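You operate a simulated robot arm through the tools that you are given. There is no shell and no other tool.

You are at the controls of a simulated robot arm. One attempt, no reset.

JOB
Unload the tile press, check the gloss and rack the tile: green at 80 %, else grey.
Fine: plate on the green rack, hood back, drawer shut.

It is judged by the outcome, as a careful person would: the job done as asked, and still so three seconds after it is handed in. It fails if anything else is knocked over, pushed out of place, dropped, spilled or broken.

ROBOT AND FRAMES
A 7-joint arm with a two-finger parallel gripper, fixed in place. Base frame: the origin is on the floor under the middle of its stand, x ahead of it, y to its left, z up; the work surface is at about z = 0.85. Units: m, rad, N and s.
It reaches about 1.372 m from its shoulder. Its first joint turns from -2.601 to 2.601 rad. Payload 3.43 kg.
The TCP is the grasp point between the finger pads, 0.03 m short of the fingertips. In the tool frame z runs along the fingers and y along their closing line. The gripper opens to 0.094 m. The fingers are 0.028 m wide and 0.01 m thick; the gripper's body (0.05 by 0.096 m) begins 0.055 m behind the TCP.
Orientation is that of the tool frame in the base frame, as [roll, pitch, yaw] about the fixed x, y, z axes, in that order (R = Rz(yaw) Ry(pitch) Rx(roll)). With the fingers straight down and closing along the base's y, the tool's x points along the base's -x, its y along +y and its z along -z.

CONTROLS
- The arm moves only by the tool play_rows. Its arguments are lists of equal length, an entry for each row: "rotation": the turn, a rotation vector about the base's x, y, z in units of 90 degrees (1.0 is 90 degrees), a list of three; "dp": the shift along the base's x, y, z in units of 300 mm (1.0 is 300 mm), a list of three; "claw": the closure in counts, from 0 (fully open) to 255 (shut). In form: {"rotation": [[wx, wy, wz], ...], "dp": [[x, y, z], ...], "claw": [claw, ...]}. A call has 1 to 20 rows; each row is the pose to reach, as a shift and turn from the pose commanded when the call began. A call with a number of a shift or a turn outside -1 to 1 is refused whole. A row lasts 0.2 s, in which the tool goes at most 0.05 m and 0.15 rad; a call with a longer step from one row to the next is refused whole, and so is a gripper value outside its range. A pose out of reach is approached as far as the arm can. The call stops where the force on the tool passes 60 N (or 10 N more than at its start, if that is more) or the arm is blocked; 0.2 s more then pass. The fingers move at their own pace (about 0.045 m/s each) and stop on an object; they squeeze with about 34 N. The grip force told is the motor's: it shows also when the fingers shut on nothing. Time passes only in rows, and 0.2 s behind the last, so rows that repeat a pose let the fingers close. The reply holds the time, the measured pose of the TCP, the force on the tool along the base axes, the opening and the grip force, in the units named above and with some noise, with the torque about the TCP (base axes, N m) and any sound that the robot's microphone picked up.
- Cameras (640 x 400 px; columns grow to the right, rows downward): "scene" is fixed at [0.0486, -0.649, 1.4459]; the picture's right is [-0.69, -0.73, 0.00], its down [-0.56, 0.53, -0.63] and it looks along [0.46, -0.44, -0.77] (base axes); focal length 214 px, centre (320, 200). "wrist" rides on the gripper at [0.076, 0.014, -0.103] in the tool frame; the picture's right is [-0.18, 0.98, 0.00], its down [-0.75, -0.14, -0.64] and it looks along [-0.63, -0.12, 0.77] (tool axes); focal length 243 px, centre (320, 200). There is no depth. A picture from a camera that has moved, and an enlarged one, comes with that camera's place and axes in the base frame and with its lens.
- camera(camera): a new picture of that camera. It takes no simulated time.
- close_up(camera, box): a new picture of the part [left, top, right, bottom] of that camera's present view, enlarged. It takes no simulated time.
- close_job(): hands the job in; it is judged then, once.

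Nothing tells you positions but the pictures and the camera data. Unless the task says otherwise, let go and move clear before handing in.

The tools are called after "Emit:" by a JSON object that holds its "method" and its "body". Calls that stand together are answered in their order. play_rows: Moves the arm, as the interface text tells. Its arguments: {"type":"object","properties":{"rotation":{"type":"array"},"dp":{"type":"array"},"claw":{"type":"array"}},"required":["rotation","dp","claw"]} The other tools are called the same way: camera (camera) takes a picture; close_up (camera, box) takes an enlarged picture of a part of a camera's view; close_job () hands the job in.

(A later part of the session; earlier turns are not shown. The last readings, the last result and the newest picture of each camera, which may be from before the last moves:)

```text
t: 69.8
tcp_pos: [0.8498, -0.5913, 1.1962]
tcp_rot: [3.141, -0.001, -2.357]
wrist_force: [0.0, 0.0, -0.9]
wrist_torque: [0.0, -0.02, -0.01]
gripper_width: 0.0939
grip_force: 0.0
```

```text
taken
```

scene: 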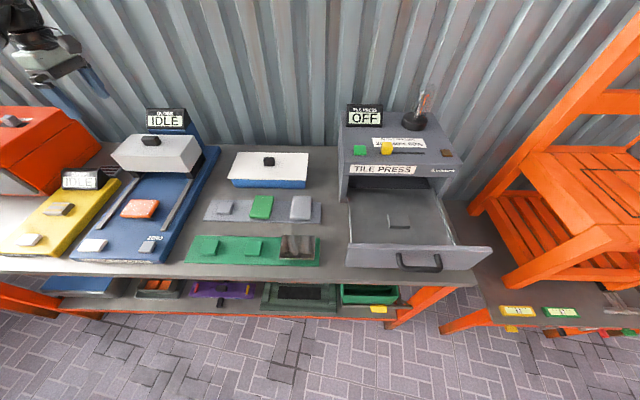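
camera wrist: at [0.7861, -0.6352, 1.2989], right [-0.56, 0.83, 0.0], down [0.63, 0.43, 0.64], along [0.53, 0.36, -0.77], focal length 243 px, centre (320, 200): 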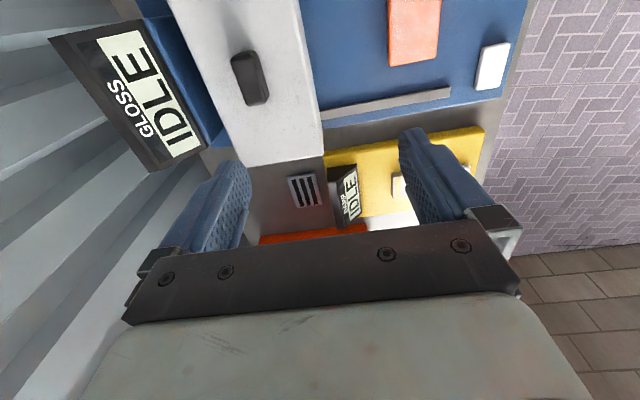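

Emit:
{"method": "close_up", "body": {"camera": "wrist", "box": [180, 20, 340, 130]}}

Emit:
{"method": "close_up", "body": {"camera": "scene", "box": [100, 95, 220, 185]}}

Emit:
{"method": "close_up", "body": {"camera": "wrist", "box": [40, 0, 240, 180]}}

```text
3.64 times, centred on (260, 75) of wrist
camera zoom: at [0.7861, -0.6352, 1.2989], right [-0.56, 0.83, 0.0], down [0.63, 0.43, 0.64], along [0.53, 0.36, -0.77], focal length 882 px, centre (538, 654)
```

zoom: 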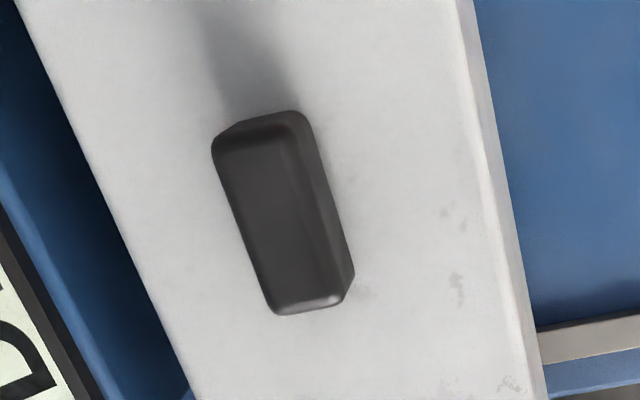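

```text
4.44 times, centred on (160, 140) of scene
camera zoom: at [0.0486, -0.649, 1.4459], right [-0.69, -0.73, 0.0], down [-0.56, 0.53, -0.63], along [0.46, -0.44, -0.77], focal length 953 px, centre (1031, 467)
```

zoom: 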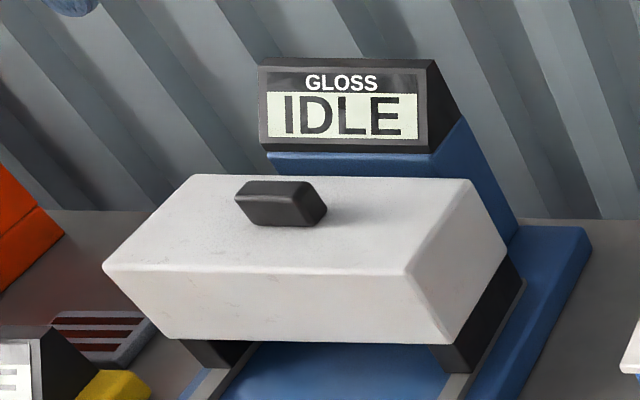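

```text
2.22 times, centred on (140, 90) of wrist
camera zoom: at [0.7861, -0.6352, 1.2989], right [-0.56, 0.83, 0.0], down [0.63, 0.43, 0.64], along [0.53, 0.36, -0.77], focal length 539 px, centre (720, 444)
```

zoom: 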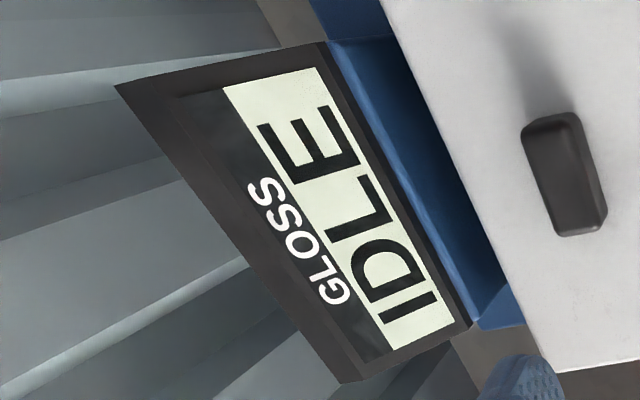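

The knob is about 45 × 25 mm at p≈-0.158, q≈1.095, with its top near z≈1.02. I'll move above it with the fingers opened enough to straddle it.

Emit:
{"method": "play_rows", "body": {"rotation": [[0, 0, 0], [0, 0, 0], [0, 0, 0], [0, 0, 0], [0, 0, 0], [0, 0, 0], [0, 0, 0]], "dp": [[0.04, -0.08, 0], [0.08, -0.16, 0], [0.116, -0.233, -0.05], [0.116, -0.233, -0.17], [0.116, -0.233, -0.29], [0.116, -0.233, -0.42], [0.116, -0.233, -0.42]], "claw": [50, 80, 90, 90, 90, 90, 90]}}

Emit:
{"method": "camera", "body": {"camera": "wrist"}}

Emit:
{"method": "close_up", "body": {"camera": "scene", "box": [70, 60, 230, 180]}}

```text
t: 71.5
tcp_pos: [0.8886, -0.6647, 1.0678]
tcp_rot: [-3.14, -0.001, -2.357]
wrist_force: [0.2, -0.2, 0.9]
wrist_torque: [-0.01, -0.02, -0.01]
gripper_width: 0.0607
grip_force: 0.1
```

```text
taken
camera wrist: at [0.8251, -0.7087, 1.1704], right [-0.56, 0.83, 0.0], down [0.63, 0.43, 0.64], along [0.53, 0.36, -0.77], focal length 243 px, centre (320, 200)
```

wrist: 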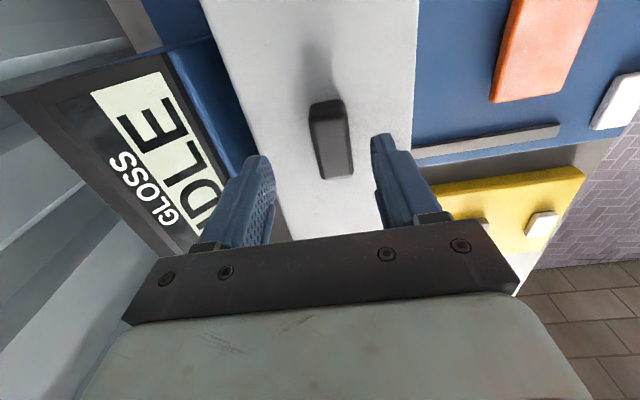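

```text
3.33 times, centred on (150, 120) of scene
camera zoom: at [0.0486, -0.649, 1.4459], right [-0.69, -0.73, 0.0], down [-0.56, 0.53, -0.63], along [0.46, -0.44, -0.77], focal length 715 px, centre (887, 467)
```

zoom: 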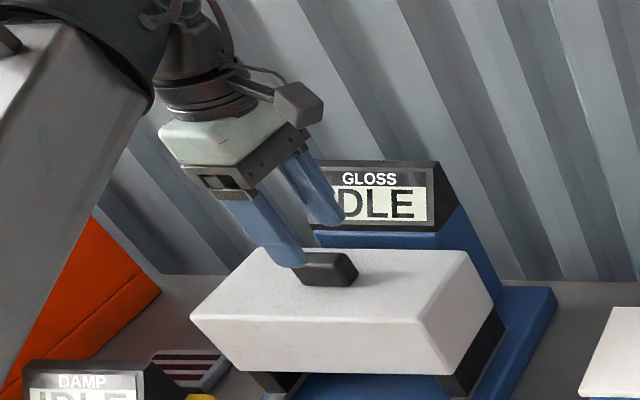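

Emit:
{"method": "play_rows", "body": {"rotation": [[0, 0, 0], [0, 0, 0], [0, 0, 0], [0, 0, 0]], "dp": [[-0.014, 0.008, -0.03], [-0.014, 0.008, -0.06], [-0.014, 0.008, -0.088], [-0.014, 0.008, -0.088]], "claw": [90, 90, 90, 90]}}

Emit:
{"method": "camera", "body": {"camera": "wrist"}}

Emit:
{"method": "close_up", "body": {"camera": "scene", "box": [110, 95, 190, 155]}}

```text
t: 72.5
tcp_pos: [0.8837, -0.6609, 1.0415]
tcp_rot: [-3.141, -0.003, -2.359]
wrist_force: [1.3, 0.6, -0.1]
wrist_torque: [0.01, -0.03, -0.02]
gripper_width: 0.0608
grip_force: 0.0
```

```text
taken
camera wrist: at [0.8202, -0.7052, 1.1437], right [-0.56, 0.83, 0.0], down [0.63, 0.43, 0.64], along [0.53, 0.36, -0.77], focal length 243 px, centre (320, 200)
```

wrist: 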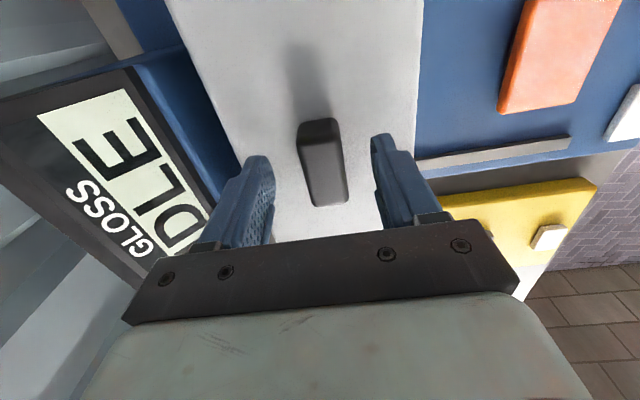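

```text
6.67 times, centred on (150, 125) of scene
camera zoom: at [0.0486, -0.649, 1.4459], right [-0.69, -0.73, 0.0], down [-0.56, 0.53, -0.63], along [0.46, -0.44, -0.77], focal length 1430 px, centre (1453, 700)
```

zoom: 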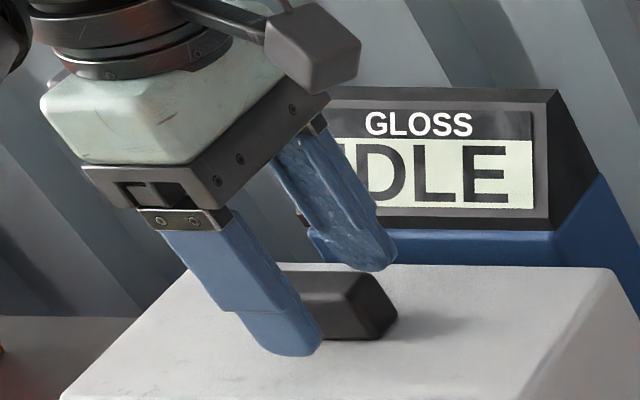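

The fingers straddle the knob. I'll close on it.

Emit:
{"method": "play_rows", "body": {"rotation": [[0, 0, 0], [0, 0, 0], [0, 0, 0], [0, 0, 0], [0, 0, 0]], "dp": [[0, 0, -0.006], [0, 0, -0.006], [0, 0, -0.006], [0, 0, -0.006], [0, 0, -0.006]], "claw": [130, 180, 220, 220, 220]}}

Emit:
{"method": "close_up", "body": {"camera": "scene", "box": [110, 95, 190, 155]}}

```text
t: 73.7
tcp_pos: [0.882, -0.66, 1.0382]
tcp_rot: [3.141, -0.001, -2.355]
wrist_force: [-11.0, 10.5, -4.5]
wrist_torque: [0.24, 0.18, 0.22]
gripper_width: 0.0246
grip_force: 45.3
```

```text
6.67 times, centred on (150, 125) of scene
camera zoom: at [0.0486, -0.649, 1.4459], right [-0.69, -0.73, 0.0], down [-0.56, 0.53, -0.63], along [0.46, -0.44, -0.77], focal length 1430 px, centre (1453, 700)
```

zoom: 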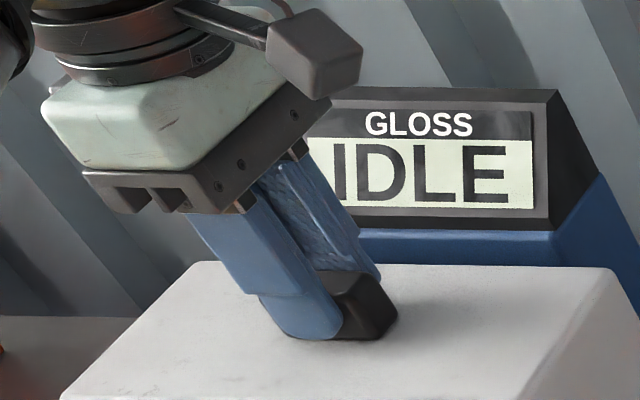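

I have the hood knob at 25 mm. I'll slide the hood forward along its rails over the tile.

Emit:
{"method": "play_rows", "body": {"rotation": [[0, 0, 0], [0, 0, 0], [0, 0, 0], [0, 0, 0], [0, 0, 0], [0, 0, 0]], "dp": [[-0.03, 0.03, 0], [-0.08, 0.08, 0], [-0.13, 0.13, 0], [-0.18, 0.18, 0], [-0.23, 0.23, 0], [-0.25, 0.25, 0]], "claw": [220, 220, 220, 220, 220, 220]}}

Emit:
{"method": "close_up", "body": {"camera": "scene", "box": [60, 90, 230, 270]}}

```text
t: 75.0
tcp_pos: [0.8098, -0.5855, 1.0388]
tcp_rot: [-3.141, 0.0, -2.357]
wrist_force: [11.5, 13.3, -1.5]
wrist_torque: [-0.58, 0.44, -0.12]
gripper_width: 0.025
grip_force: 45.0
```

```text
2.22 times, centred on (145, 180) of scene
camera zoom: at [0.0486, -0.649, 1.4459], right [-0.69, -0.73, 0.0], down [-0.56, 0.53, -0.63], along [0.46, -0.44, -0.77], focal length 477 px, centre (709, 244)
```

zoom: 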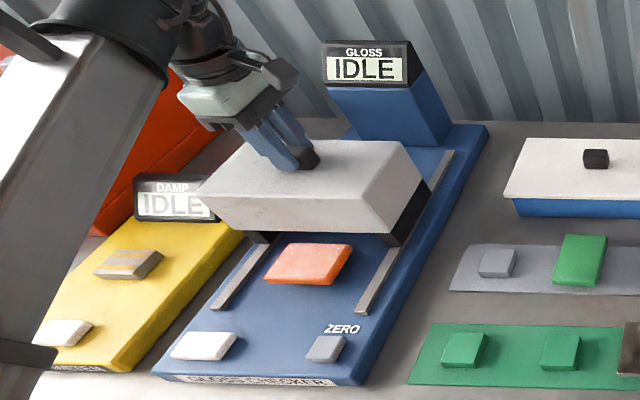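

Emit:
{"method": "play_rows", "body": {"rotation": [[0, 0, 0], [0, 0, 0], [0, 0, 0], [0, 0, 0], [0, 0, 0]], "dp": [[-0.024, 0.042, 0], [-0.066, 0.084, 0], [-0.11, 0.128, 0], [-0.15, 0.168, 0], [-0.17, 0.188, 0]], "claw": [220, 220, 220, 220, 220]}}

Emit:
{"method": "close_up", "body": {"camera": "scene", "box": [60, 90, 230, 270]}}

```text
t: 76.2
tcp_pos: [0.751, -0.5298, 1.0388]
tcp_rot: [-3.141, -0.005, -2.36]
wrist_force: [-20.4, -17.8, 10.1]
wrist_torque: [-0.44, 0.52, 0.45]
gripper_width: 0.0249
grip_force: 44.9
```

```text
2.22 times, centred on (145, 180) of scene
camera zoom: at [0.0486, -0.649, 1.4459], right [-0.69, -0.73, 0.0], down [-0.56, 0.53, -0.63], along [0.46, -0.44, -0.77], focal length 477 px, centre (709, 244)
```

zoom: 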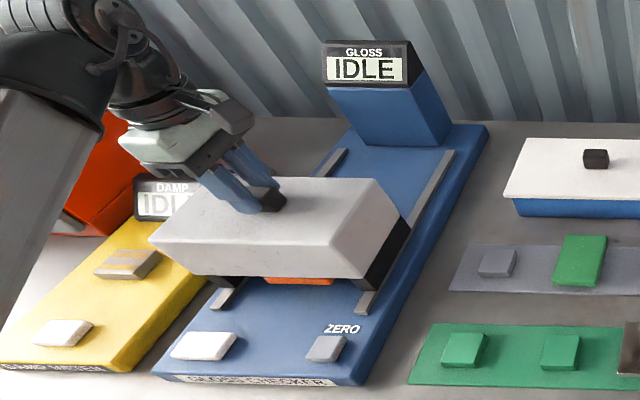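

Emit:
{"method": "play_rows", "body": {"rotation": [[0, 0, 0], [0, 0, 0], [0, 0, 0]], "dp": [[-0.018, 0.006, 0], [-0.034, 0.022, 0], [-0.04, 0.028, 0]], "claw": [220, 220, 220]}}

Emit:
{"method": "close_up", "body": {"camera": "scene", "box": [60, 90, 230, 270]}}

```text
t: 77.0
tcp_pos: [0.747, -0.5243, 1.0392]
tcp_rot: [-3.133, -0.001, -2.357]
wrist_force: [22.3, -35.0, 9.8]
wrist_torque: [-1.02, 0.72, 0.11]
gripper_width: 0.0248
grip_force: 45.4
```

```text
2.22 times, centred on (145, 180) of scene
camera zoom: at [0.0486, -0.649, 1.4459], right [-0.69, -0.73, 0.0], down [-0.56, 0.53, -0.63], along [0.46, -0.44, -0.77], focal length 477 px, centre (709, 244)
```

zoom: 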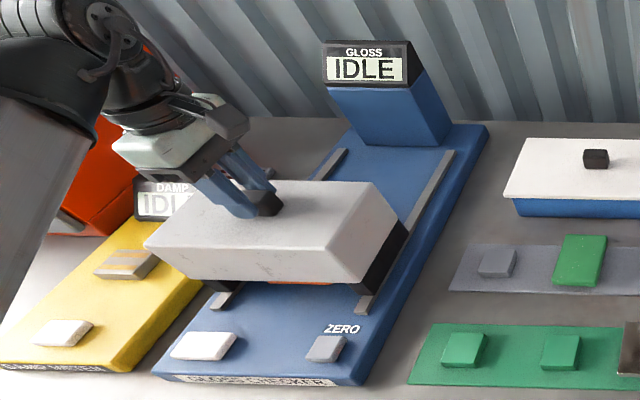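

The hood has reached its forward stop and covers the tile. I'll ease off the strain, release the knob, rise and check the display.

Emit:
{"method": "play_rows", "body": {"rotation": [[0, 0, 0], [0, 0, 0], [0, 0, 0], [0, 0, 0], [0, 0, 0], [0, 0, 0], [0, 0, 0], [0, 0, 0], [0, 0, 0]], "dp": [[0.008, -0.008, 0], [0.008, -0.008, 0], [0.008, -0.008, 0], [0.008, -0.008, 0], [0.008, -0.008, 0.03], [0.008, -0.008, 0.12], [0.008, -0.008, 0.26], [0.008, -0.008, 0.4], [0.008, -0.008, 0.4]], "claw": [220, 180, 130, 90, 90, 90, 90, 90, 90]}}

Emit:
{"method": "close_up", "body": {"camera": "scene", "box": [60, 90, 230, 270]}}

Emit:
{"method": "camera", "body": {"camera": "wrist"}}

```text
t: 79.0
tcp_pos: [0.745, -0.5226, 1.1563]
tcp_rot: [3.142, 0.0, -2.357]
wrist_force: [-0.1, 0.4, 0.0]
wrist_torque: [0.01, -0.01, -0.01]
gripper_width: 0.0607
grip_force: 0.0
```

```text
2.22 times, centred on (145, 180) of scene
camera zoom: at [0.0486, -0.649, 1.4459], right [-0.69, -0.73, 0.0], down [-0.56, 0.53, -0.63], along [0.46, -0.44, -0.77], focal length 477 px, centre (709, 244)
```

zoom: 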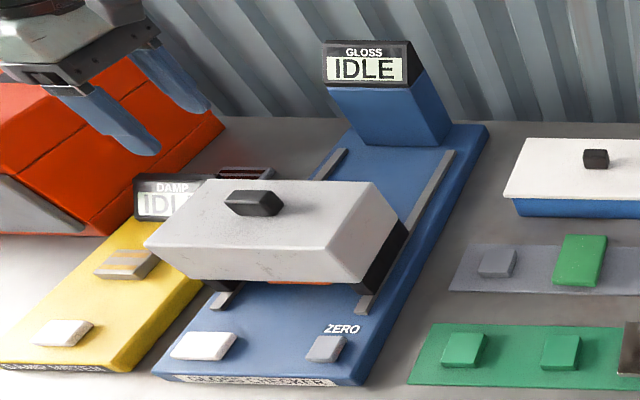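

```text
taken
camera wrist: at [0.682, -0.5674, 1.2598], right [-0.56, 0.83, 0.0], down [0.63, 0.43, 0.64], along [0.53, 0.36, -0.77], focal length 243 px, centre (320, 200)
```

wrist: 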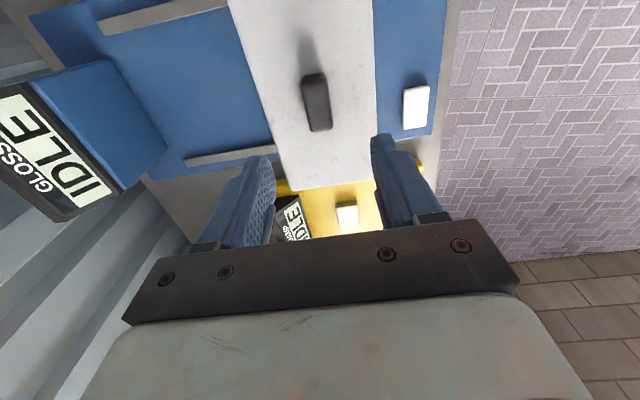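

The knob is released, the hood is in place and the display still shows IDLE. I'll go to the white button at p≈-0.232, q≈0.765 with closed fingers and stop just above it.

Emit:
{"method": "play_rows", "body": {"rotation": [[0, 0, 0], [0, 0, 0], [0, 0, 0], [0, 0, 0], [0, 0, 0], [0, 0, 0], [0, 0, 0], [0, 0, 0], [0, 0, 0], [0, 0, 0], [0, 0, 0], [0, 0, 0]], "dp": [[-0.03, 0.11, 0], [-0.07, 0.24, 0], [-0.11, 0.37, 0], [-0.145, 0.498, 0], [-0.145, 0.498, -0.08], [-0.145, 0.498, -0.2], [-0.145, 0.498, -0.32], [-0.145, 0.498, -0.44], [-0.145, 0.498, -0.56], [-0.145, 0.498, -0.66], [-0.145, 0.498, -0.7], [-0.145, 0.498, -0.7]], "claw": [150, 200, 255, 255, 255, 255, 255, 255, 255, 255, 255, 255]}}

Emit:
{"method": "camera", "body": {"camera": "wrist"}}

Emit:
{"method": "close_up", "body": {"camera": "scene", "box": [60, 90, 230, 270]}}

```text
t: 81.7
tcp_pos: [0.7022, -0.3741, 0.9492]
tcp_rot: [3.141, -0.003, -2.357]
wrist_force: [-0.2, -1.0, 0.1]
wrist_torque: [-0.02, -0.02, -0.01]
gripper_width: 0.0
grip_force: 33.1
```

```text
taken
camera wrist: at [0.6392, -0.4182, 1.0521], right [-0.56, 0.83, 0.0], down [0.63, 0.43, 0.64], along [0.53, 0.36, -0.77], focal length 243 px, centre (320, 200)
```

wrist: 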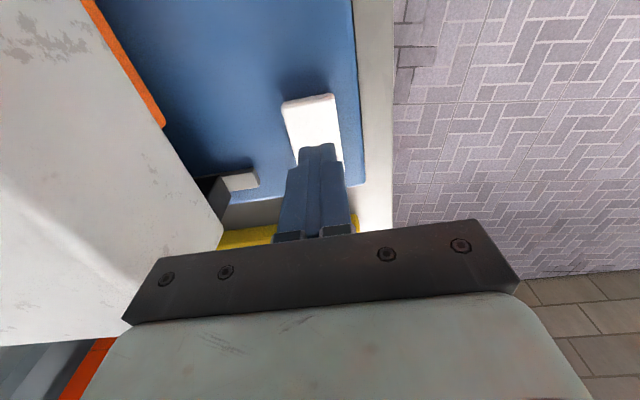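

```text
2.22 times, centred on (145, 180) of scene
camera zoom: at [0.0486, -0.649, 1.4459], right [-0.69, -0.73, 0.0], down [-0.56, 0.53, -0.63], along [0.46, -0.44, -0.77], focal length 477 px, centre (709, 244)
```

zoom: 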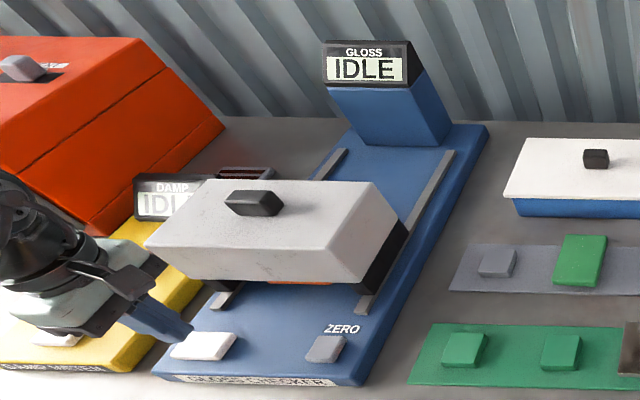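

The fingertips are about 2.5 cm above the white button. I'll press down in small steps.

Emit:
{"method": "play_rows", "body": {"rotation": [[0, 0, 0], [0, 0, 0], [0, 0, 0], [0, 0, 0]], "dp": [[0.006, -0.004, -0.03], [0.006, -0.004, -0.055], [0.006, -0.004, -0.075], [0.006, -0.004, -0.075]], "claw": [255, 255, 255, 255]}}

Emit:
{"method": "play_rows", "body": {"rotation": [[0, 0, 0], [0, 0, 0]], "dp": [[0, 0, -0.012], [0, 0, -0.012]], "claw": [255, 255]}}

Emit:
{"method": "close_up", "body": {"camera": "scene", "box": [60, 90, 230, 270]}}

```text
t: 82.7
tcp_pos: [0.7056, -0.3768, 0.9263]
tcp_rot: [3.14, -0.001, -2.357]
wrist_force: [-0.1, 0.2, 0.1]
wrist_torque: [0.0, -0.02, 0.03]
gripper_width: 0.0
grip_force: 33.2
```

```text
t: 83.2
tcp_pos: [0.7053, -0.3764, 0.9238]
tcp_rot: [-3.142, 0.0, -2.358]
wrist_force: [-0.7, 0.7, 0.2]
wrist_torque: [0.0, 0.0, -0.02]
gripper_width: 0.0
grip_force: 33.0
```

```text
2.22 times, centred on (145, 180) of scene
camera zoom: at [0.0486, -0.649, 1.4459], right [-0.69, -0.73, 0.0], down [-0.56, 0.53, -0.63], along [0.46, -0.44, -0.77], focal length 477 px, centre (709, 244)
```

zoom: 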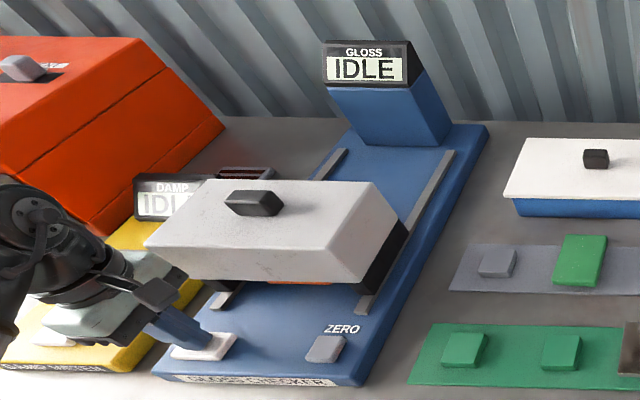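

Emit:
{"method": "play_rows", "body": {"rotation": [[0, 0, 0], [0, 0, 0]], "dp": [[0, 0, -0.01], [0, 0, -0.01]], "claw": [255, 255]}}

Emit:
{"method": "play_rows", "body": {"rotation": [[0, 0, 0], [0, 0, 0]], "dp": [[0, 0, -0.01], [0, 0, -0.01]], "claw": [255, 255]}}

Emit:
{"method": "close_up", "body": {"camera": "scene", "box": [100, 90, 240, 180]}}

```text
t: 83.8
tcp_pos: [0.7067, -0.3754, 0.9203]
tcp_rot: [-3.14, -0.002, -2.359]
wrist_force: [-0.1, 0.2, 1.8]
wrist_torque: [0.02, 0.0, -0.06]
gripper_width: 0.0
grip_force: 33.2
```

```text
t: 84.5
tcp_pos: [0.7051, -0.3749, 0.9162]
tcp_rot: [-3.139, -0.001, -2.357]
wrist_force: [2.5, -1.4, 5.0]
wrist_torque: [-0.01, -0.08, 0.0]
gripper_width: 0.0
grip_force: 33.1
heard: click
```

```text
4.44 times, centred on (170, 135) of scene
camera zoom: at [0.0486, -0.649, 1.4459], right [-0.69, -0.73, 0.0], down [-0.56, 0.53, -0.63], along [0.46, -0.44, -0.77], focal length 953 px, centre (987, 489)
```

zoom: 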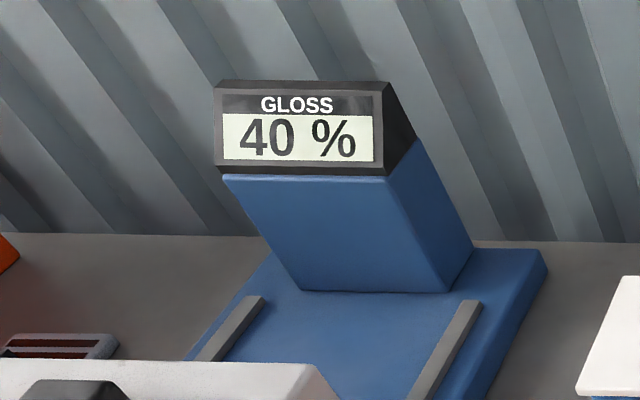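

I heard a click and the display now reads GLOSS 40 %. I'll lift off the button and confirm that the reading holds.

Emit:
{"method": "play_rows", "body": {"rotation": [[0, 0, 0], [0, 0, 0], [0, 0, 0], [0, 0, 0], [0, 0, 0], [0, 0, 0], [0, 0, 0]], "dp": [[0, 0, 0.03], [0, 0, 0.1], [0, 0, 0.2], [0, 0, 0.32], [0, 0, 0.44], [0, 0, 0.56], [0, 0, 0.56]], "claw": [255, 255, 255, 255, 255, 255, 255]}}

Emit:
{"method": "close_up", "body": {"camera": "scene", "box": [100, 90, 240, 180]}}

Emit:
{"method": "camera", "body": {"camera": "scene"}}

Emit:
{"method": "camera", "body": {"camera": "wrist"}}

```text
t: 86.0
tcp_pos: [0.7066, -0.3755, 1.087]
tcp_rot: [-3.141, -0.002, -2.358]
wrist_force: [0.4, 0.0, 0.1]
wrist_torque: [0.02, -0.01, 0.0]
gripper_width: 0.0
grip_force: 33.1
```

```text
4.44 times, centred on (170, 135) of scene
camera zoom: at [0.0486, -0.649, 1.4459], right [-0.69, -0.73, 0.0], down [-0.56, 0.53, -0.63], along [0.46, -0.44, -0.77], focal length 953 px, centre (987, 489)
```

zoom: 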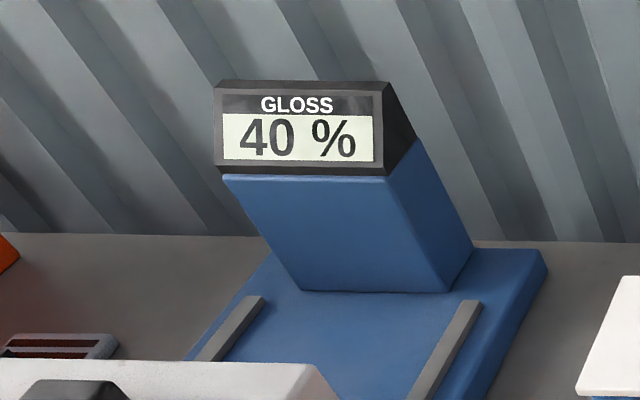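

```text
taken
```

scene: 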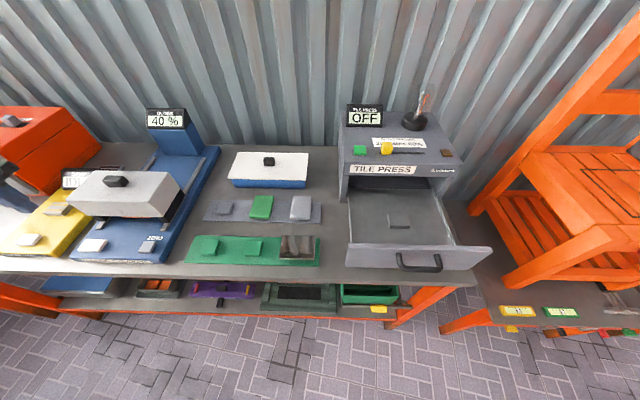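

```text
taken
camera wrist: at [0.643, -0.4201, 1.1885], right [-0.56, 0.83, 0.0], down [0.63, 0.43, 0.64], along [0.53, 0.36, -0.77], focal length 243 px, centre (320, 200)
```

wrist: 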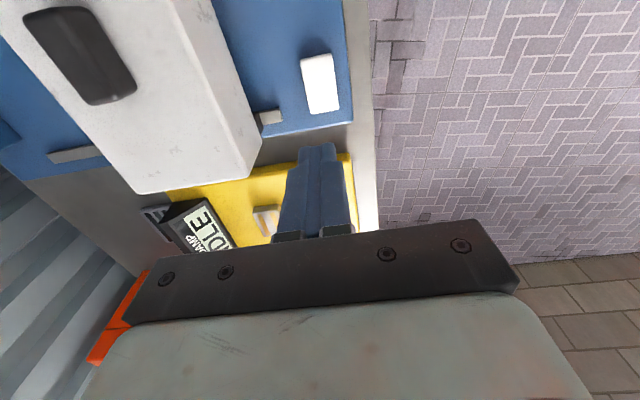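

The reading holds at 40 %, below 80 %, so the tile goes to the grey rack. First I'll take the knob again to slide the hood back.

Emit:
{"method": "play_rows", "body": {"rotation": [[0, 0, 0], [0, 0, 0], [0, 0, 0], [0, 0, 0], [0, 0, 0], [0, 0, 0], [0, 0, 0], [0, 0, 0], [0, 0, 0]], "dp": [[0, 0, 0.12], [0.03, -0.11, 0.15], [0.07, -0.24, 0.15], [0.1, -0.37, 0.15], [0.131, -0.493, 0.15], [0.131, -0.493, 0.08], [0.131, -0.493, -0.02], [0.131, -0.493, -0.07], [0.131, -0.493, -0.07]], "claw": [200, 150, 90, 90, 90, 90, 90, 90, 90]}}

Emit:
{"method": "camera", "body": {"camera": "wrist"}}

Emit:
{"method": "close_up", "body": {"camera": "scene", "box": [40, 130, 200, 240]}}

```text
t: 88.0
tcp_pos: [0.7433, -0.5213, 1.0619]
tcp_rot: [-3.14, -0.001, -2.359]
wrist_force: [-0.5, -0.5, 0.2]
wrist_torque: [-0.02, 0.03, 0.0]
gripper_width: 0.0612
grip_force: 0.1
```

```text
taken
camera wrist: at [0.6797, -0.5658, 1.1657], right [-0.56, 0.83, 0.0], down [0.63, 0.43, 0.64], along [0.53, 0.36, -0.77], focal length 243 px, centre (320, 200)
```

wrist: 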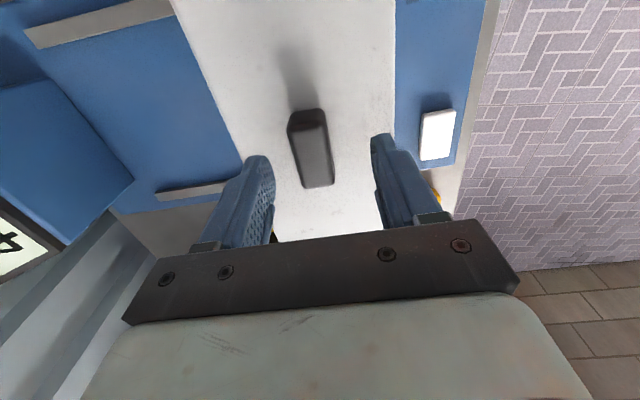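

```text
3.64 times, centred on (120, 185) of scene
camera zoom: at [0.0486, -0.649, 1.4459], right [-0.69, -0.73, 0.0], down [-0.56, 0.53, -0.63], along [0.46, -0.44, -0.77], focal length 780 px, centre (1047, 254)
```

zoom: 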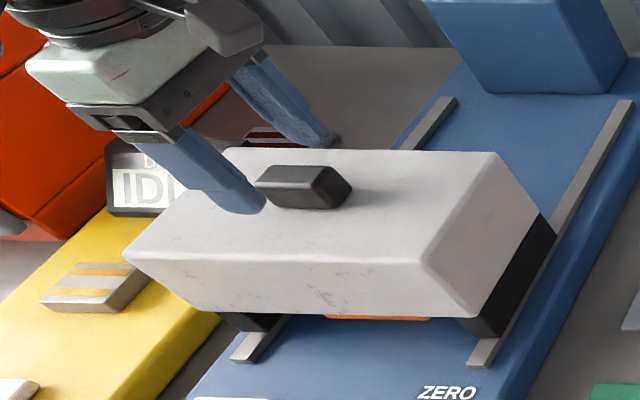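

Emit:
{"method": "play_rows", "body": {"rotation": [[0, 0, 0], [0, 0, 0], [0, 0, 0], [0, 0, 0], [0, 0, 0], [0, 0, 0], [0, 0, 0], [0, 0, 0]], "dp": [[0.016, -0.016, 0], [0.016, -0.016, -0.04], [0.016, -0.016, -0.077], [0.016, -0.016, -0.077], [0.016, -0.016, -0.077], [0.016, -0.016, -0.077], [0.016, -0.016, -0.077], [0.016, -0.016, -0.077]], "claw": [90, 90, 90, 90, 150, 220, 220, 220]}}

Emit:
{"method": "close_up", "body": {"camera": "scene", "box": [40, 130, 200, 240]}}

```text
t: 89.8
tcp_pos: [0.7488, -0.526, 1.0388]
tcp_rot: [-3.141, -0.001, -2.357]
wrist_force: [-1.9, 2.3, -0.9]
wrist_torque: [0.04, 0.07, 0.11]
gripper_width: 0.0248
grip_force: 44.7
```

```text
3.64 times, centred on (120, 185) of scene
camera zoom: at [0.0486, -0.649, 1.4459], right [-0.69, -0.73, 0.0], down [-0.56, 0.53, -0.63], along [0.46, -0.44, -0.77], focal length 780 px, centre (1047, 254)
```

zoom: 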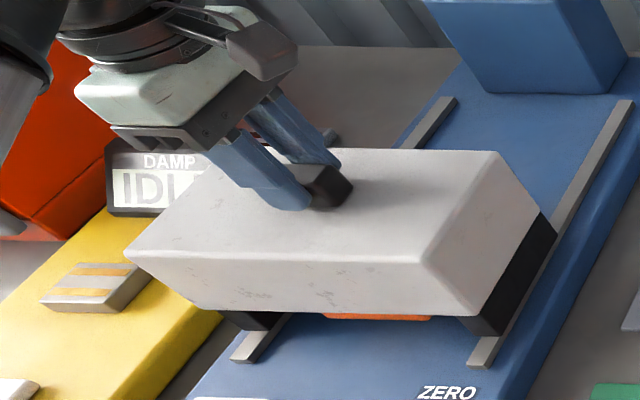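

I have the knob again. Sliding the hood back in two stages.

Emit:
{"method": "play_rows", "body": {"rotation": [[0, 0, 0], [0, 0, 0], [0, 0, 0], [0, 0, 0], [0, 0, 0], [0, 0, 0]], "dp": [[0.03, -0.03, 0], [0.075, -0.075, 0], [0.12, -0.12, 0], [0.165, -0.165, 0], [0.21, -0.21, 0], [0.23, -0.23, 0]], "claw": [220, 220, 220, 220, 220, 220]}}

```text
t: 91.2
tcp_pos: [0.8201, -0.5979, 1.0404]
tcp_rot: [-3.14, -0.001, -2.357]
wrist_force: [10.1, 9.2, -30.6]
wrist_torque: [0.38, -0.35, 0.05]
gripper_width: 0.025
grip_force: 45.3
```

Emit:
{"method": "play_rows", "body": {"rotation": [[0, 0, 0], [0, 0, 0], [0, 0, 0], [0, 0, 0], [0, 0, 0], [0, 0, 0]], "dp": [[0.003, 0.003, -0.008], [0.045, -0.039, -0.008], [0.09, -0.084, -0.008], [0.135, -0.129, -0.008], [0.175, -0.169, -0.008], [0.19, -0.184, -0.008]], "claw": [220, 220, 220, 220, 220, 220]}}

Emit:
{"method": "close_up", "body": {"camera": "scene", "box": [60, 90, 230, 270]}}

```text
t: 92.7
tcp_pos: [0.8751, -0.6516, 1.0391]
tcp_rot: [-3.138, -0.002, -2.359]
wrist_force: [-2.7, -2.9, 20.7]
wrist_torque: [-0.55, 0.96, 0.31]
gripper_width: 0.0249
grip_force: 44.8
```

```text
2.22 times, centred on (145, 180) of scene
camera zoom: at [0.0486, -0.649, 1.4459], right [-0.69, -0.73, 0.0], down [-0.56, 0.53, -0.63], along [0.46, -0.44, -0.77], focal length 477 px, centre (709, 244)
```

zoom: 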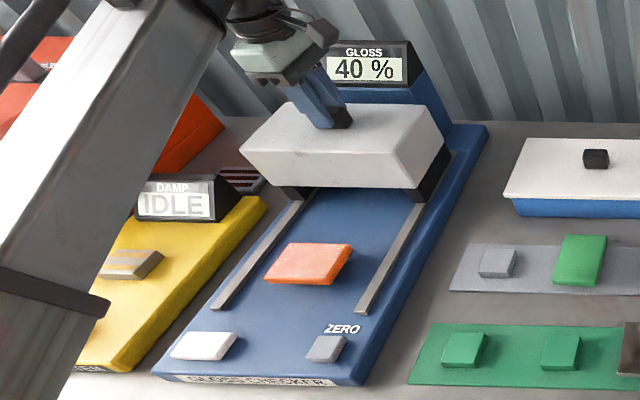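

Nearly back. I'll push the last centimetre until it meets its rear stop.

Emit:
{"method": "play_rows", "body": {"rotation": [[0, 0, 0], [0, 0, 0], [0, 0, 0]], "dp": [[0.016, -0.016, 0.004], [0.03, -0.03, 0.004], [0.034, -0.034, 0.004]], "claw": [220, 220, 220]}}

```text
t: 93.5
tcp_pos: [0.8827, -0.6604, 1.0397]
tcp_rot: [3.14, -0.002, -2.356]
wrist_force: [-17.0, 7.0, 13.2]
wrist_torque: [-0.52, 0.73, 0.35]
gripper_width: 0.0249
grip_force: 45.2
```

The hood is back at its original position and resisting further travel. I'll relax, release and rise.

Emit:
{"method": "play_rows", "body": {"rotation": [[0, 0, 0], [0, 0, 0], [0, 0, 0], [0, 0, 0], [0, 0, 0], [0, 0, 0], [0, 0, 0], [0, 0, 0], [0, 0, 0]], "dp": [[-0.004, 0.002, -0.003], [-0.004, 0.002, -0.003], [-0.004, 0.002, -0.003], [-0.004, 0.002, 0], [-0.004, 0.002, 0.03], [-0.004, 0.002, 0.12], [-0.004, 0.002, 0.26], [-0.004, 0.002, 0.38], [-0.004, 0.002, 0.38]], "claw": [200, 150, 100, 90, 90, 90, 90, 90, 90]}}

Emit:
{"method": "close_up", "body": {"camera": "scene", "box": [100, 95, 220, 185]}}

Emit:
{"method": "camera", "body": {"camera": "scene"}}

```text
t: 95.5
tcp_pos: [0.8845, -0.6619, 1.153]
tcp_rot: [3.14, -0.004, -2.357]
wrist_force: [0.2, 0.2, -0.1]
wrist_torque: [0.02, 0.03, -0.01]
gripper_width: 0.0606
grip_force: 0.0
```

```text
4.44 times, centred on (160, 140) of scene
camera zoom: at [0.0486, -0.649, 1.4459], right [-0.69, -0.73, 0.0], down [-0.56, 0.53, -0.63], along [0.46, -0.44, -0.77], focal length 953 px, centre (1031, 467)
```

zoom: 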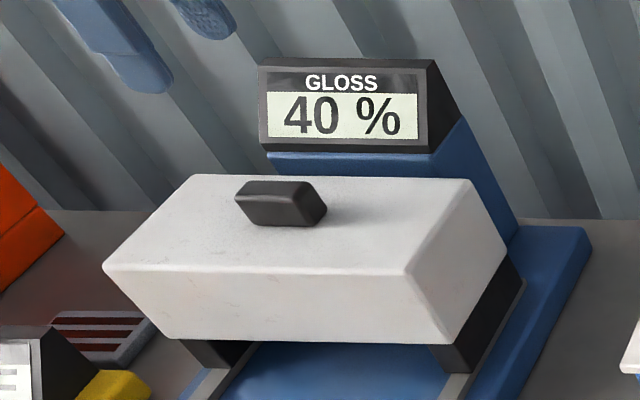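

```text
taken
```

scene: 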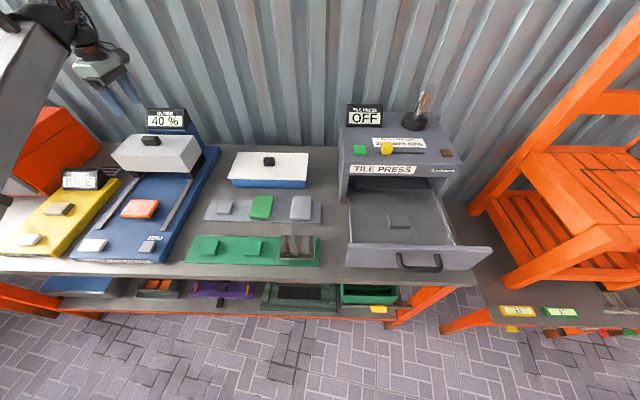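

The hood matches its starting position exactly. Now back over the tile to pick it up from the pedestal.

Emit:
{"method": "play_rows", "body": {"rotation": [[0, 0, 0], [0, 0, 0], [0, 0, 0], [0, 0, 0], [0, 0, 0], [0, 0, 0], [0, 0, 0], [0, 0, 0], [0, 0, 0], [0, 0, 0], [0, 0, 0], [0, 0, 0]], "dp": [[-0.05, 0.05, 0], [-0.14, 0.13, 0], [-0.23, 0.22, 0], [-0.32, 0.31, 0], [-0.41, 0.39, 0], [-0.493, 0.471, 0], [-0.493, 0.471, -0.08], [-0.493, 0.471, -0.2], [-0.493, 0.471, -0.32], [-0.493, 0.471, -0.44], [-0.493, 0.471, -0.52], [-0.493, 0.471, -0.52]], "claw": [50, 20, 0, 0, 0, 0, 0, 0, 0, 0, 0, 0]}}

Emit:
{"method": "camera", "body": {"camera": "wrist"}}

Emit:
{"method": "close_up", "body": {"camera": "scene", "box": [90, 165, 180, 225]}}

```text
t: 98.0
tcp_pos: [0.7356, -0.5202, 0.9969]
tcp_rot: [-3.141, -0.002, -2.356]
wrist_force: [0.2, -0.7, 0.2]
wrist_torque: [-0.03, 0.02, -0.01]
gripper_width: 0.0939
grip_force: 0.0
```

```text
taken
camera wrist: at [0.6721, -0.5646, 1.0995], right [-0.56, 0.83, 0.0], down [0.63, 0.43, 0.64], along [0.53, 0.36, -0.77], focal length 243 px, centre (320, 200)
```

wrist: 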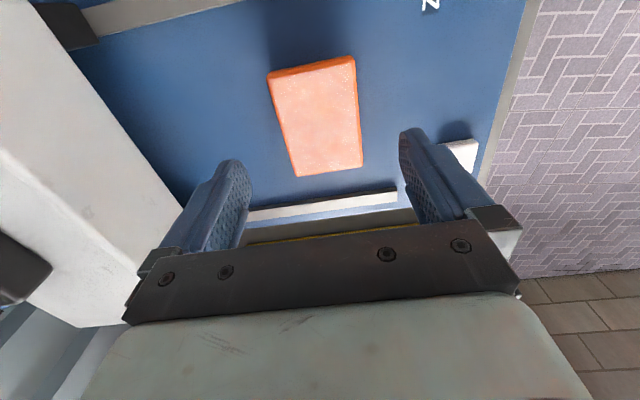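

```text
6.67 times, centred on (135, 195) of scene
camera zoom: at [0.0486, -0.649, 1.4459], right [-0.69, -0.73, 0.0], down [-0.56, 0.53, -0.63], along [0.46, -0.44, -0.77], focal length 1430 px, centre (1553, 233)
```

zoom: 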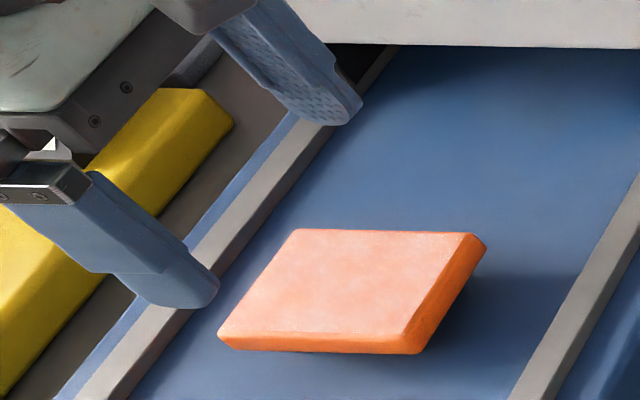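

Emit:
{"method": "play_rows", "body": {"rotation": [[0, 0, 0], [0, 0, 0], [0, 0, 0], [0, 0, 0], [0, 0, 0], [0, 0, 0], [0, 0, 0], [0, 0, 0], [0, 0, 0]], "dp": [[0, 0, -0.09], [0, 0, -0.17], [0, 0, -0.22], [0, 0, -0.243], [0, 0, -0.243], [0, 0, -0.243], [0, 0, -0.243], [0, 0, -0.243], [0, 0, -0.243]], "claw": [0, 0, 0, 0, 50, 90, 130, 130, 130]}}

Emit:
{"method": "close_up", "body": {"camera": "scene", "box": [90, 165, 180, 225]}}

```text
t: 100.0
tcp_pos: [0.7368, -0.5201, 0.9252]
tcp_rot: [3.141, -0.003, -2.357]
wrist_force: [-0.1, -0.1, -1.0]
wrist_torque: [-0.01, 0.02, -0.01]
gripper_width: 0.0641
grip_force: 33.9
```

```text
6.67 times, centred on (135, 195) of scene
camera zoom: at [0.0486, -0.649, 1.4459], right [-0.69, -0.73, 0.0], down [-0.56, 0.53, -0.63], along [0.46, -0.44, -0.77], focal length 1430 px, centre (1553, 233)
```

zoom: 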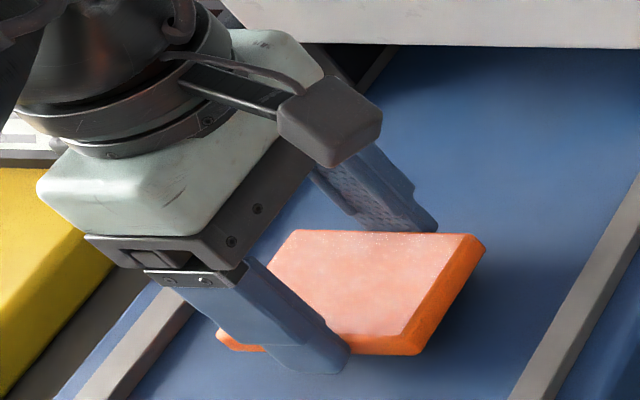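

The tile is gripped again at 64 mm. I'll lift it, move toward the grey rack and stop where the wrist camera can see the free grey peg on the left.

Emit:
{"method": "play_rows", "body": {"rotation": [[0, 0, 0], [0, 0, 0], [0, 0, 0], [0, 0, 0], [0, 0, 0], [0, 0, 0], [0, 0, 0], [0, 0, 0], [0, 0, 0], [0, 0, 0], [0, 0, 0], [0, 0, 0], [0, 0, 0], [0, 0, 0]], "dp": [[0, 0, 0.03], [0, 0, 0.09], [0, 0, 0.18], [0, 0, 0.29], [0, 0, 0.4], [0, 0, 0.51], [0, 0, 0.62], [-0.03, -0.04, 0.65], [-0.1, -0.13, 0.65], [-0.17, -0.23, 0.65], [-0.25, -0.33, 0.65], [-0.32, -0.42, 0.65], [-0.382, -0.506, 0.65], [-0.382, -0.506, 0.65]], "claw": [130, 130, 130, 130, 130, 130, 130, 130, 130, 130, 130, 130, 130, 130]}}

Emit:
{"method": "camera", "body": {"camera": "wrist"}}

Emit:
{"method": "close_up", "body": {"camera": "wrist", "box": [240, 0, 400, 90]}}

Emit:
{"method": "close_up", "body": {"camera": "scene", "box": [195, 190, 285, 246]}}

```text
t: 103.0
tcp_pos: [0.621, -0.6705, 1.1216]
tcp_rot: [-3.141, -0.002, -2.356]
wrist_force: [0.5, -0.5, -1.6]
wrist_torque: [-0.01, -0.04, 0.0]
gripper_width: 0.0643
grip_force: 34.3
```

```text
taken
camera wrist: at [0.5576, -0.714, 1.2236], right [-0.56, 0.83, 0.0], down [0.63, 0.43, 0.64], along [0.53, 0.36, -0.77], focal length 243 px, centre (320, 200)
```

wrist: 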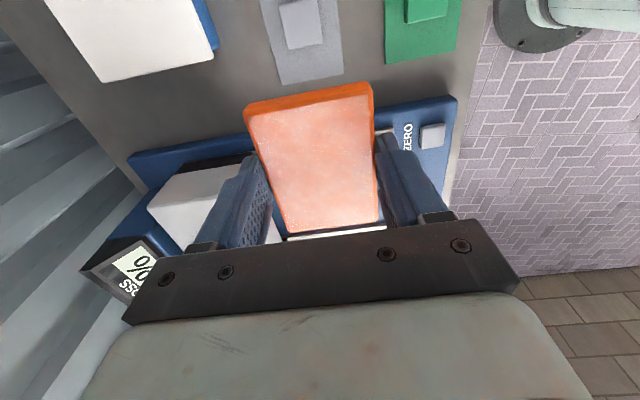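

```text
4.00 times, centred on (320, 45) of wrist
camera zoom: at [0.5576, -0.714, 1.2236], right [-0.56, 0.83, 0.0], down [0.63, 0.43, 0.64], along [0.53, 0.36, -0.77], focal length 970 px, centre (320, 820)
```

zoom: 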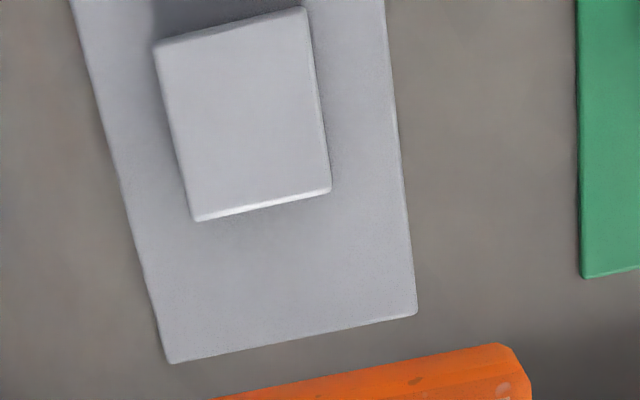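

```text
7.11 times, centred on (240, 218) of scene
camera zoom: at [0.0486, -0.649, 1.4459], right [-0.69, -0.73, 0.0], down [-0.56, 0.53, -0.63], along [0.46, -0.44, -0.77], focal length 1525 px, centre (889, 72)
```

zoom: 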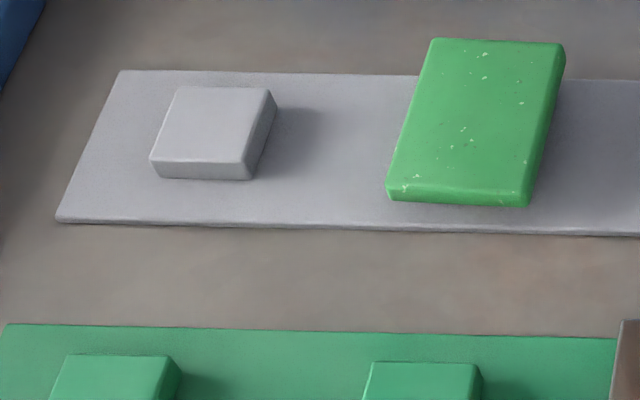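

The grey peg's centre is at about p≈0.089, q≈0.927, clear of the neighbouring green tile. I'll position the tile above it and lower to just over contact height.

Emit:
{"method": "play_rows", "body": {"rotation": [[0, 0, 0], [0, 0, 0], [0, 0, 0], [0, 0, 0], [0, 0, 0], [0, 0, 0], [0, 0, 0], [0, 0, 0], [0, 0, 0], [0, 0, 0]], "dp": [[-0.05, -0.08, 0], [-0.097, -0.162, 0], [-0.097, -0.162, -0.1], [-0.097, -0.162, -0.22], [-0.097, -0.162, -0.34], [-0.097, -0.162, -0.46], [-0.097, -0.162, -0.57], [-0.097, -0.162, -0.66], [-0.097, -0.162, -0.7], [-0.097, -0.162, -0.7]], "claw": [130, 130, 130, 130, 130, 130, 130, 130, 130, 130]}}

Emit:
{"method": "close_up", "body": {"camera": "scene", "box": [170, 150, 330, 250]}}

Emit:
{"method": "camera", "body": {"camera": "wrist"}}

```text
t: 105.2
tcp_pos: [0.5938, -0.7203, 0.9095]
tcp_rot: [-3.14, -0.001, -2.358]
wrist_force: [-0.5, -0.1, -0.1]
wrist_torque: [-0.02, 0.01, 0.02]
gripper_width: 0.0642
grip_force: 34.1
```

```text
4.00 times, centred on (250, 200) of scene
camera zoom: at [0.0486, -0.649, 1.4459], right [-0.69, -0.73, 0.0], down [-0.56, 0.53, -0.63], along [0.46, -0.44, -0.77], focal length 858 px, centre (600, 200)
```

zoom: 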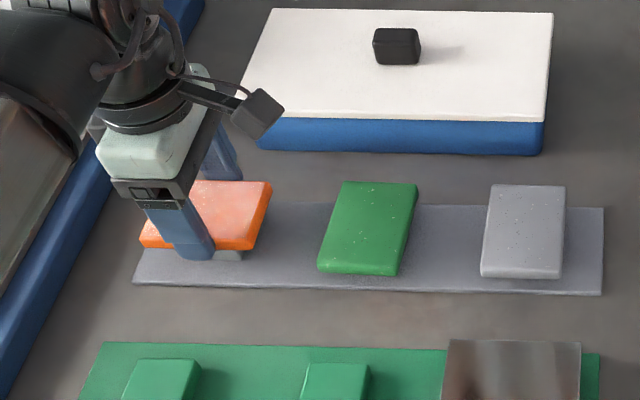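

```text
taken
camera wrist: at [0.5288, -0.7643, 1.0128], right [-0.56, 0.83, 0.0], down [0.63, 0.43, 0.64], along [0.53, 0.36, -0.77], focal length 243 px, centre (320, 200)
```

wrist: 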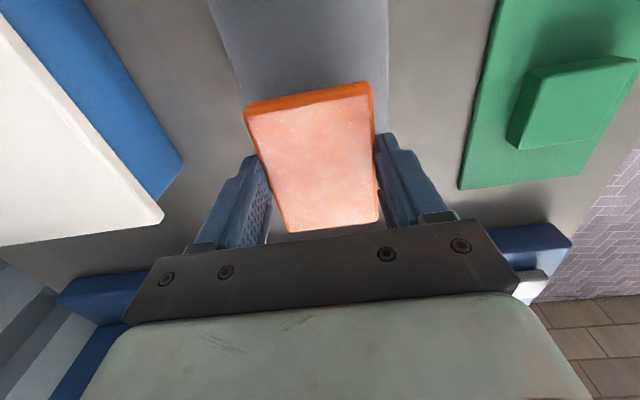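

The tile sits a few millimetres left of the peg centre, so I'll shift it slightly right and step down to contact.

Emit:
{"method": "play_rows", "body": {"rotation": [[0, 0, 0], [0, 0, 0], [0, 0, 0], [0, 0, 0]], "dp": [[-0.014, -0.005, 0], [-0.014, -0.005, -0.015], [-0.014, -0.005, -0.03], [-0.014, -0.005, -0.03]], "claw": [130, 130, 130, 130]}}

Emit:
{"method": "play_rows", "body": {"rotation": [[0, 0, 0], [0, 0, 0]], "dp": [[0, 0, -0.01], [0, 0, -0.01]], "claw": [130, 130]}}

Emit:
{"method": "play_rows", "body": {"rotation": [[0, 0, 0], [0, 0, 0]], "dp": [[0, 0, -0.007], [0, 0, -0.007]], "claw": [130, 130]}}

Emit:
{"method": "close_up", "body": {"camera": "scene", "box": [190, 180, 270, 230]}}

```text
t: 106.2
tcp_pos: [0.5871, -0.7218, 0.9014]
tcp_rot: [-3.14, -0.002, -2.358]
wrist_force: [1.1, -0.2, 9.0]
wrist_torque: [0.09, 0.02, -0.01]
gripper_width: 0.0644
grip_force: 33.9
```

```text
t: 106.8
tcp_pos: [0.5883, -0.7203, 0.8983]
tcp_rot: [-3.138, -0.003, -2.357]
wrist_force: [-0.8, -4.1, 25.4]
wrist_torque: [-0.08, 0.0, -0.01]
gripper_width: 0.0641
grip_force: 33.2
```

```text
t: 107.5
tcp_pos: [0.5876, -0.7222, 0.8954]
tcp_rot: [-3.14, -0.001, -2.357]
wrist_force: [0.7, -3.6, 25.0]
wrist_torque: [-0.07, 0.05, 0.01]
gripper_width: 0.0642
grip_force: 34.3
```

```text
8.00 times, centred on (230, 205) of scene
camera zoom: at [0.0486, -0.649, 1.4459], right [-0.69, -0.73, 0.0], down [-0.56, 0.53, -0.63], along [0.46, -0.44, -0.77], focal length 1716 px, centre (1040, 160)
```

zoom: 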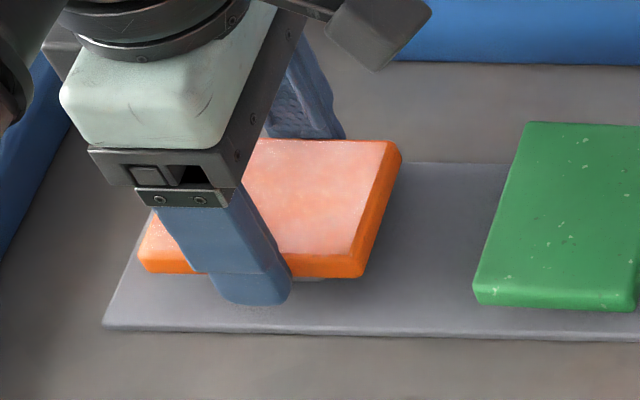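

The tile is resting on the grey peg with firm contact. I'll ease off and open.

Emit:
{"method": "play_rows", "body": {"rotation": [[0, 0, 0], [0, 0, 0], [0, 0, 0], [0, 0, 0], [0, 0, 0], [0, 0, 0]], "dp": [[0, 0, 0.007], [0, 0, 0.007], [0, 0, 0.007], [0, 0, 0.007], [0, 0, 0.007], [0, 0, 0.007]], "claw": [130, 90, 60, 40, 30, 30]}}

Emit:
{"method": "close_up", "body": {"camera": "scene", "box": [190, 180, 270, 230]}}

Emit:
{"method": "camera", "body": {"camera": "wrist"}}

```text
t: 108.8
tcp_pos: [0.5875, -0.7212, 0.8962]
tcp_rot: [3.141, -0.002, -2.359]
wrist_force: [0.1, 0.0, -0.5]
wrist_torque: [0.0, -0.01, 0.02]
gripper_width: 0.0829
grip_force: 0.1
```

```text
8.00 times, centred on (230, 205) of scene
camera zoom: at [0.0486, -0.649, 1.4459], right [-0.69, -0.73, 0.0], down [-0.56, 0.53, -0.63], along [0.46, -0.44, -0.77], focal length 1716 px, centre (1040, 160)
```

zoom: 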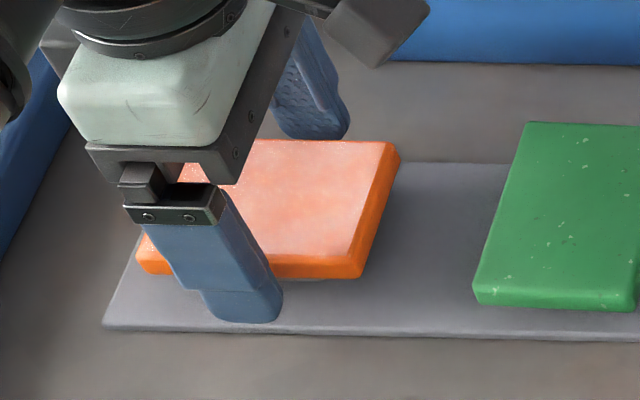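

```text
taken
camera wrist: at [0.5239, -0.7658, 1.0004], right [-0.56, 0.83, 0.0], down [0.63, 0.43, 0.64], along [0.53, 0.36, -0.77], focal length 243 px, centre (320, 200)
```

wrist: 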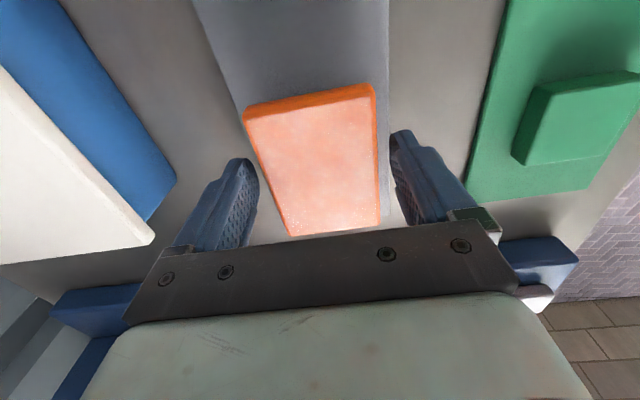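

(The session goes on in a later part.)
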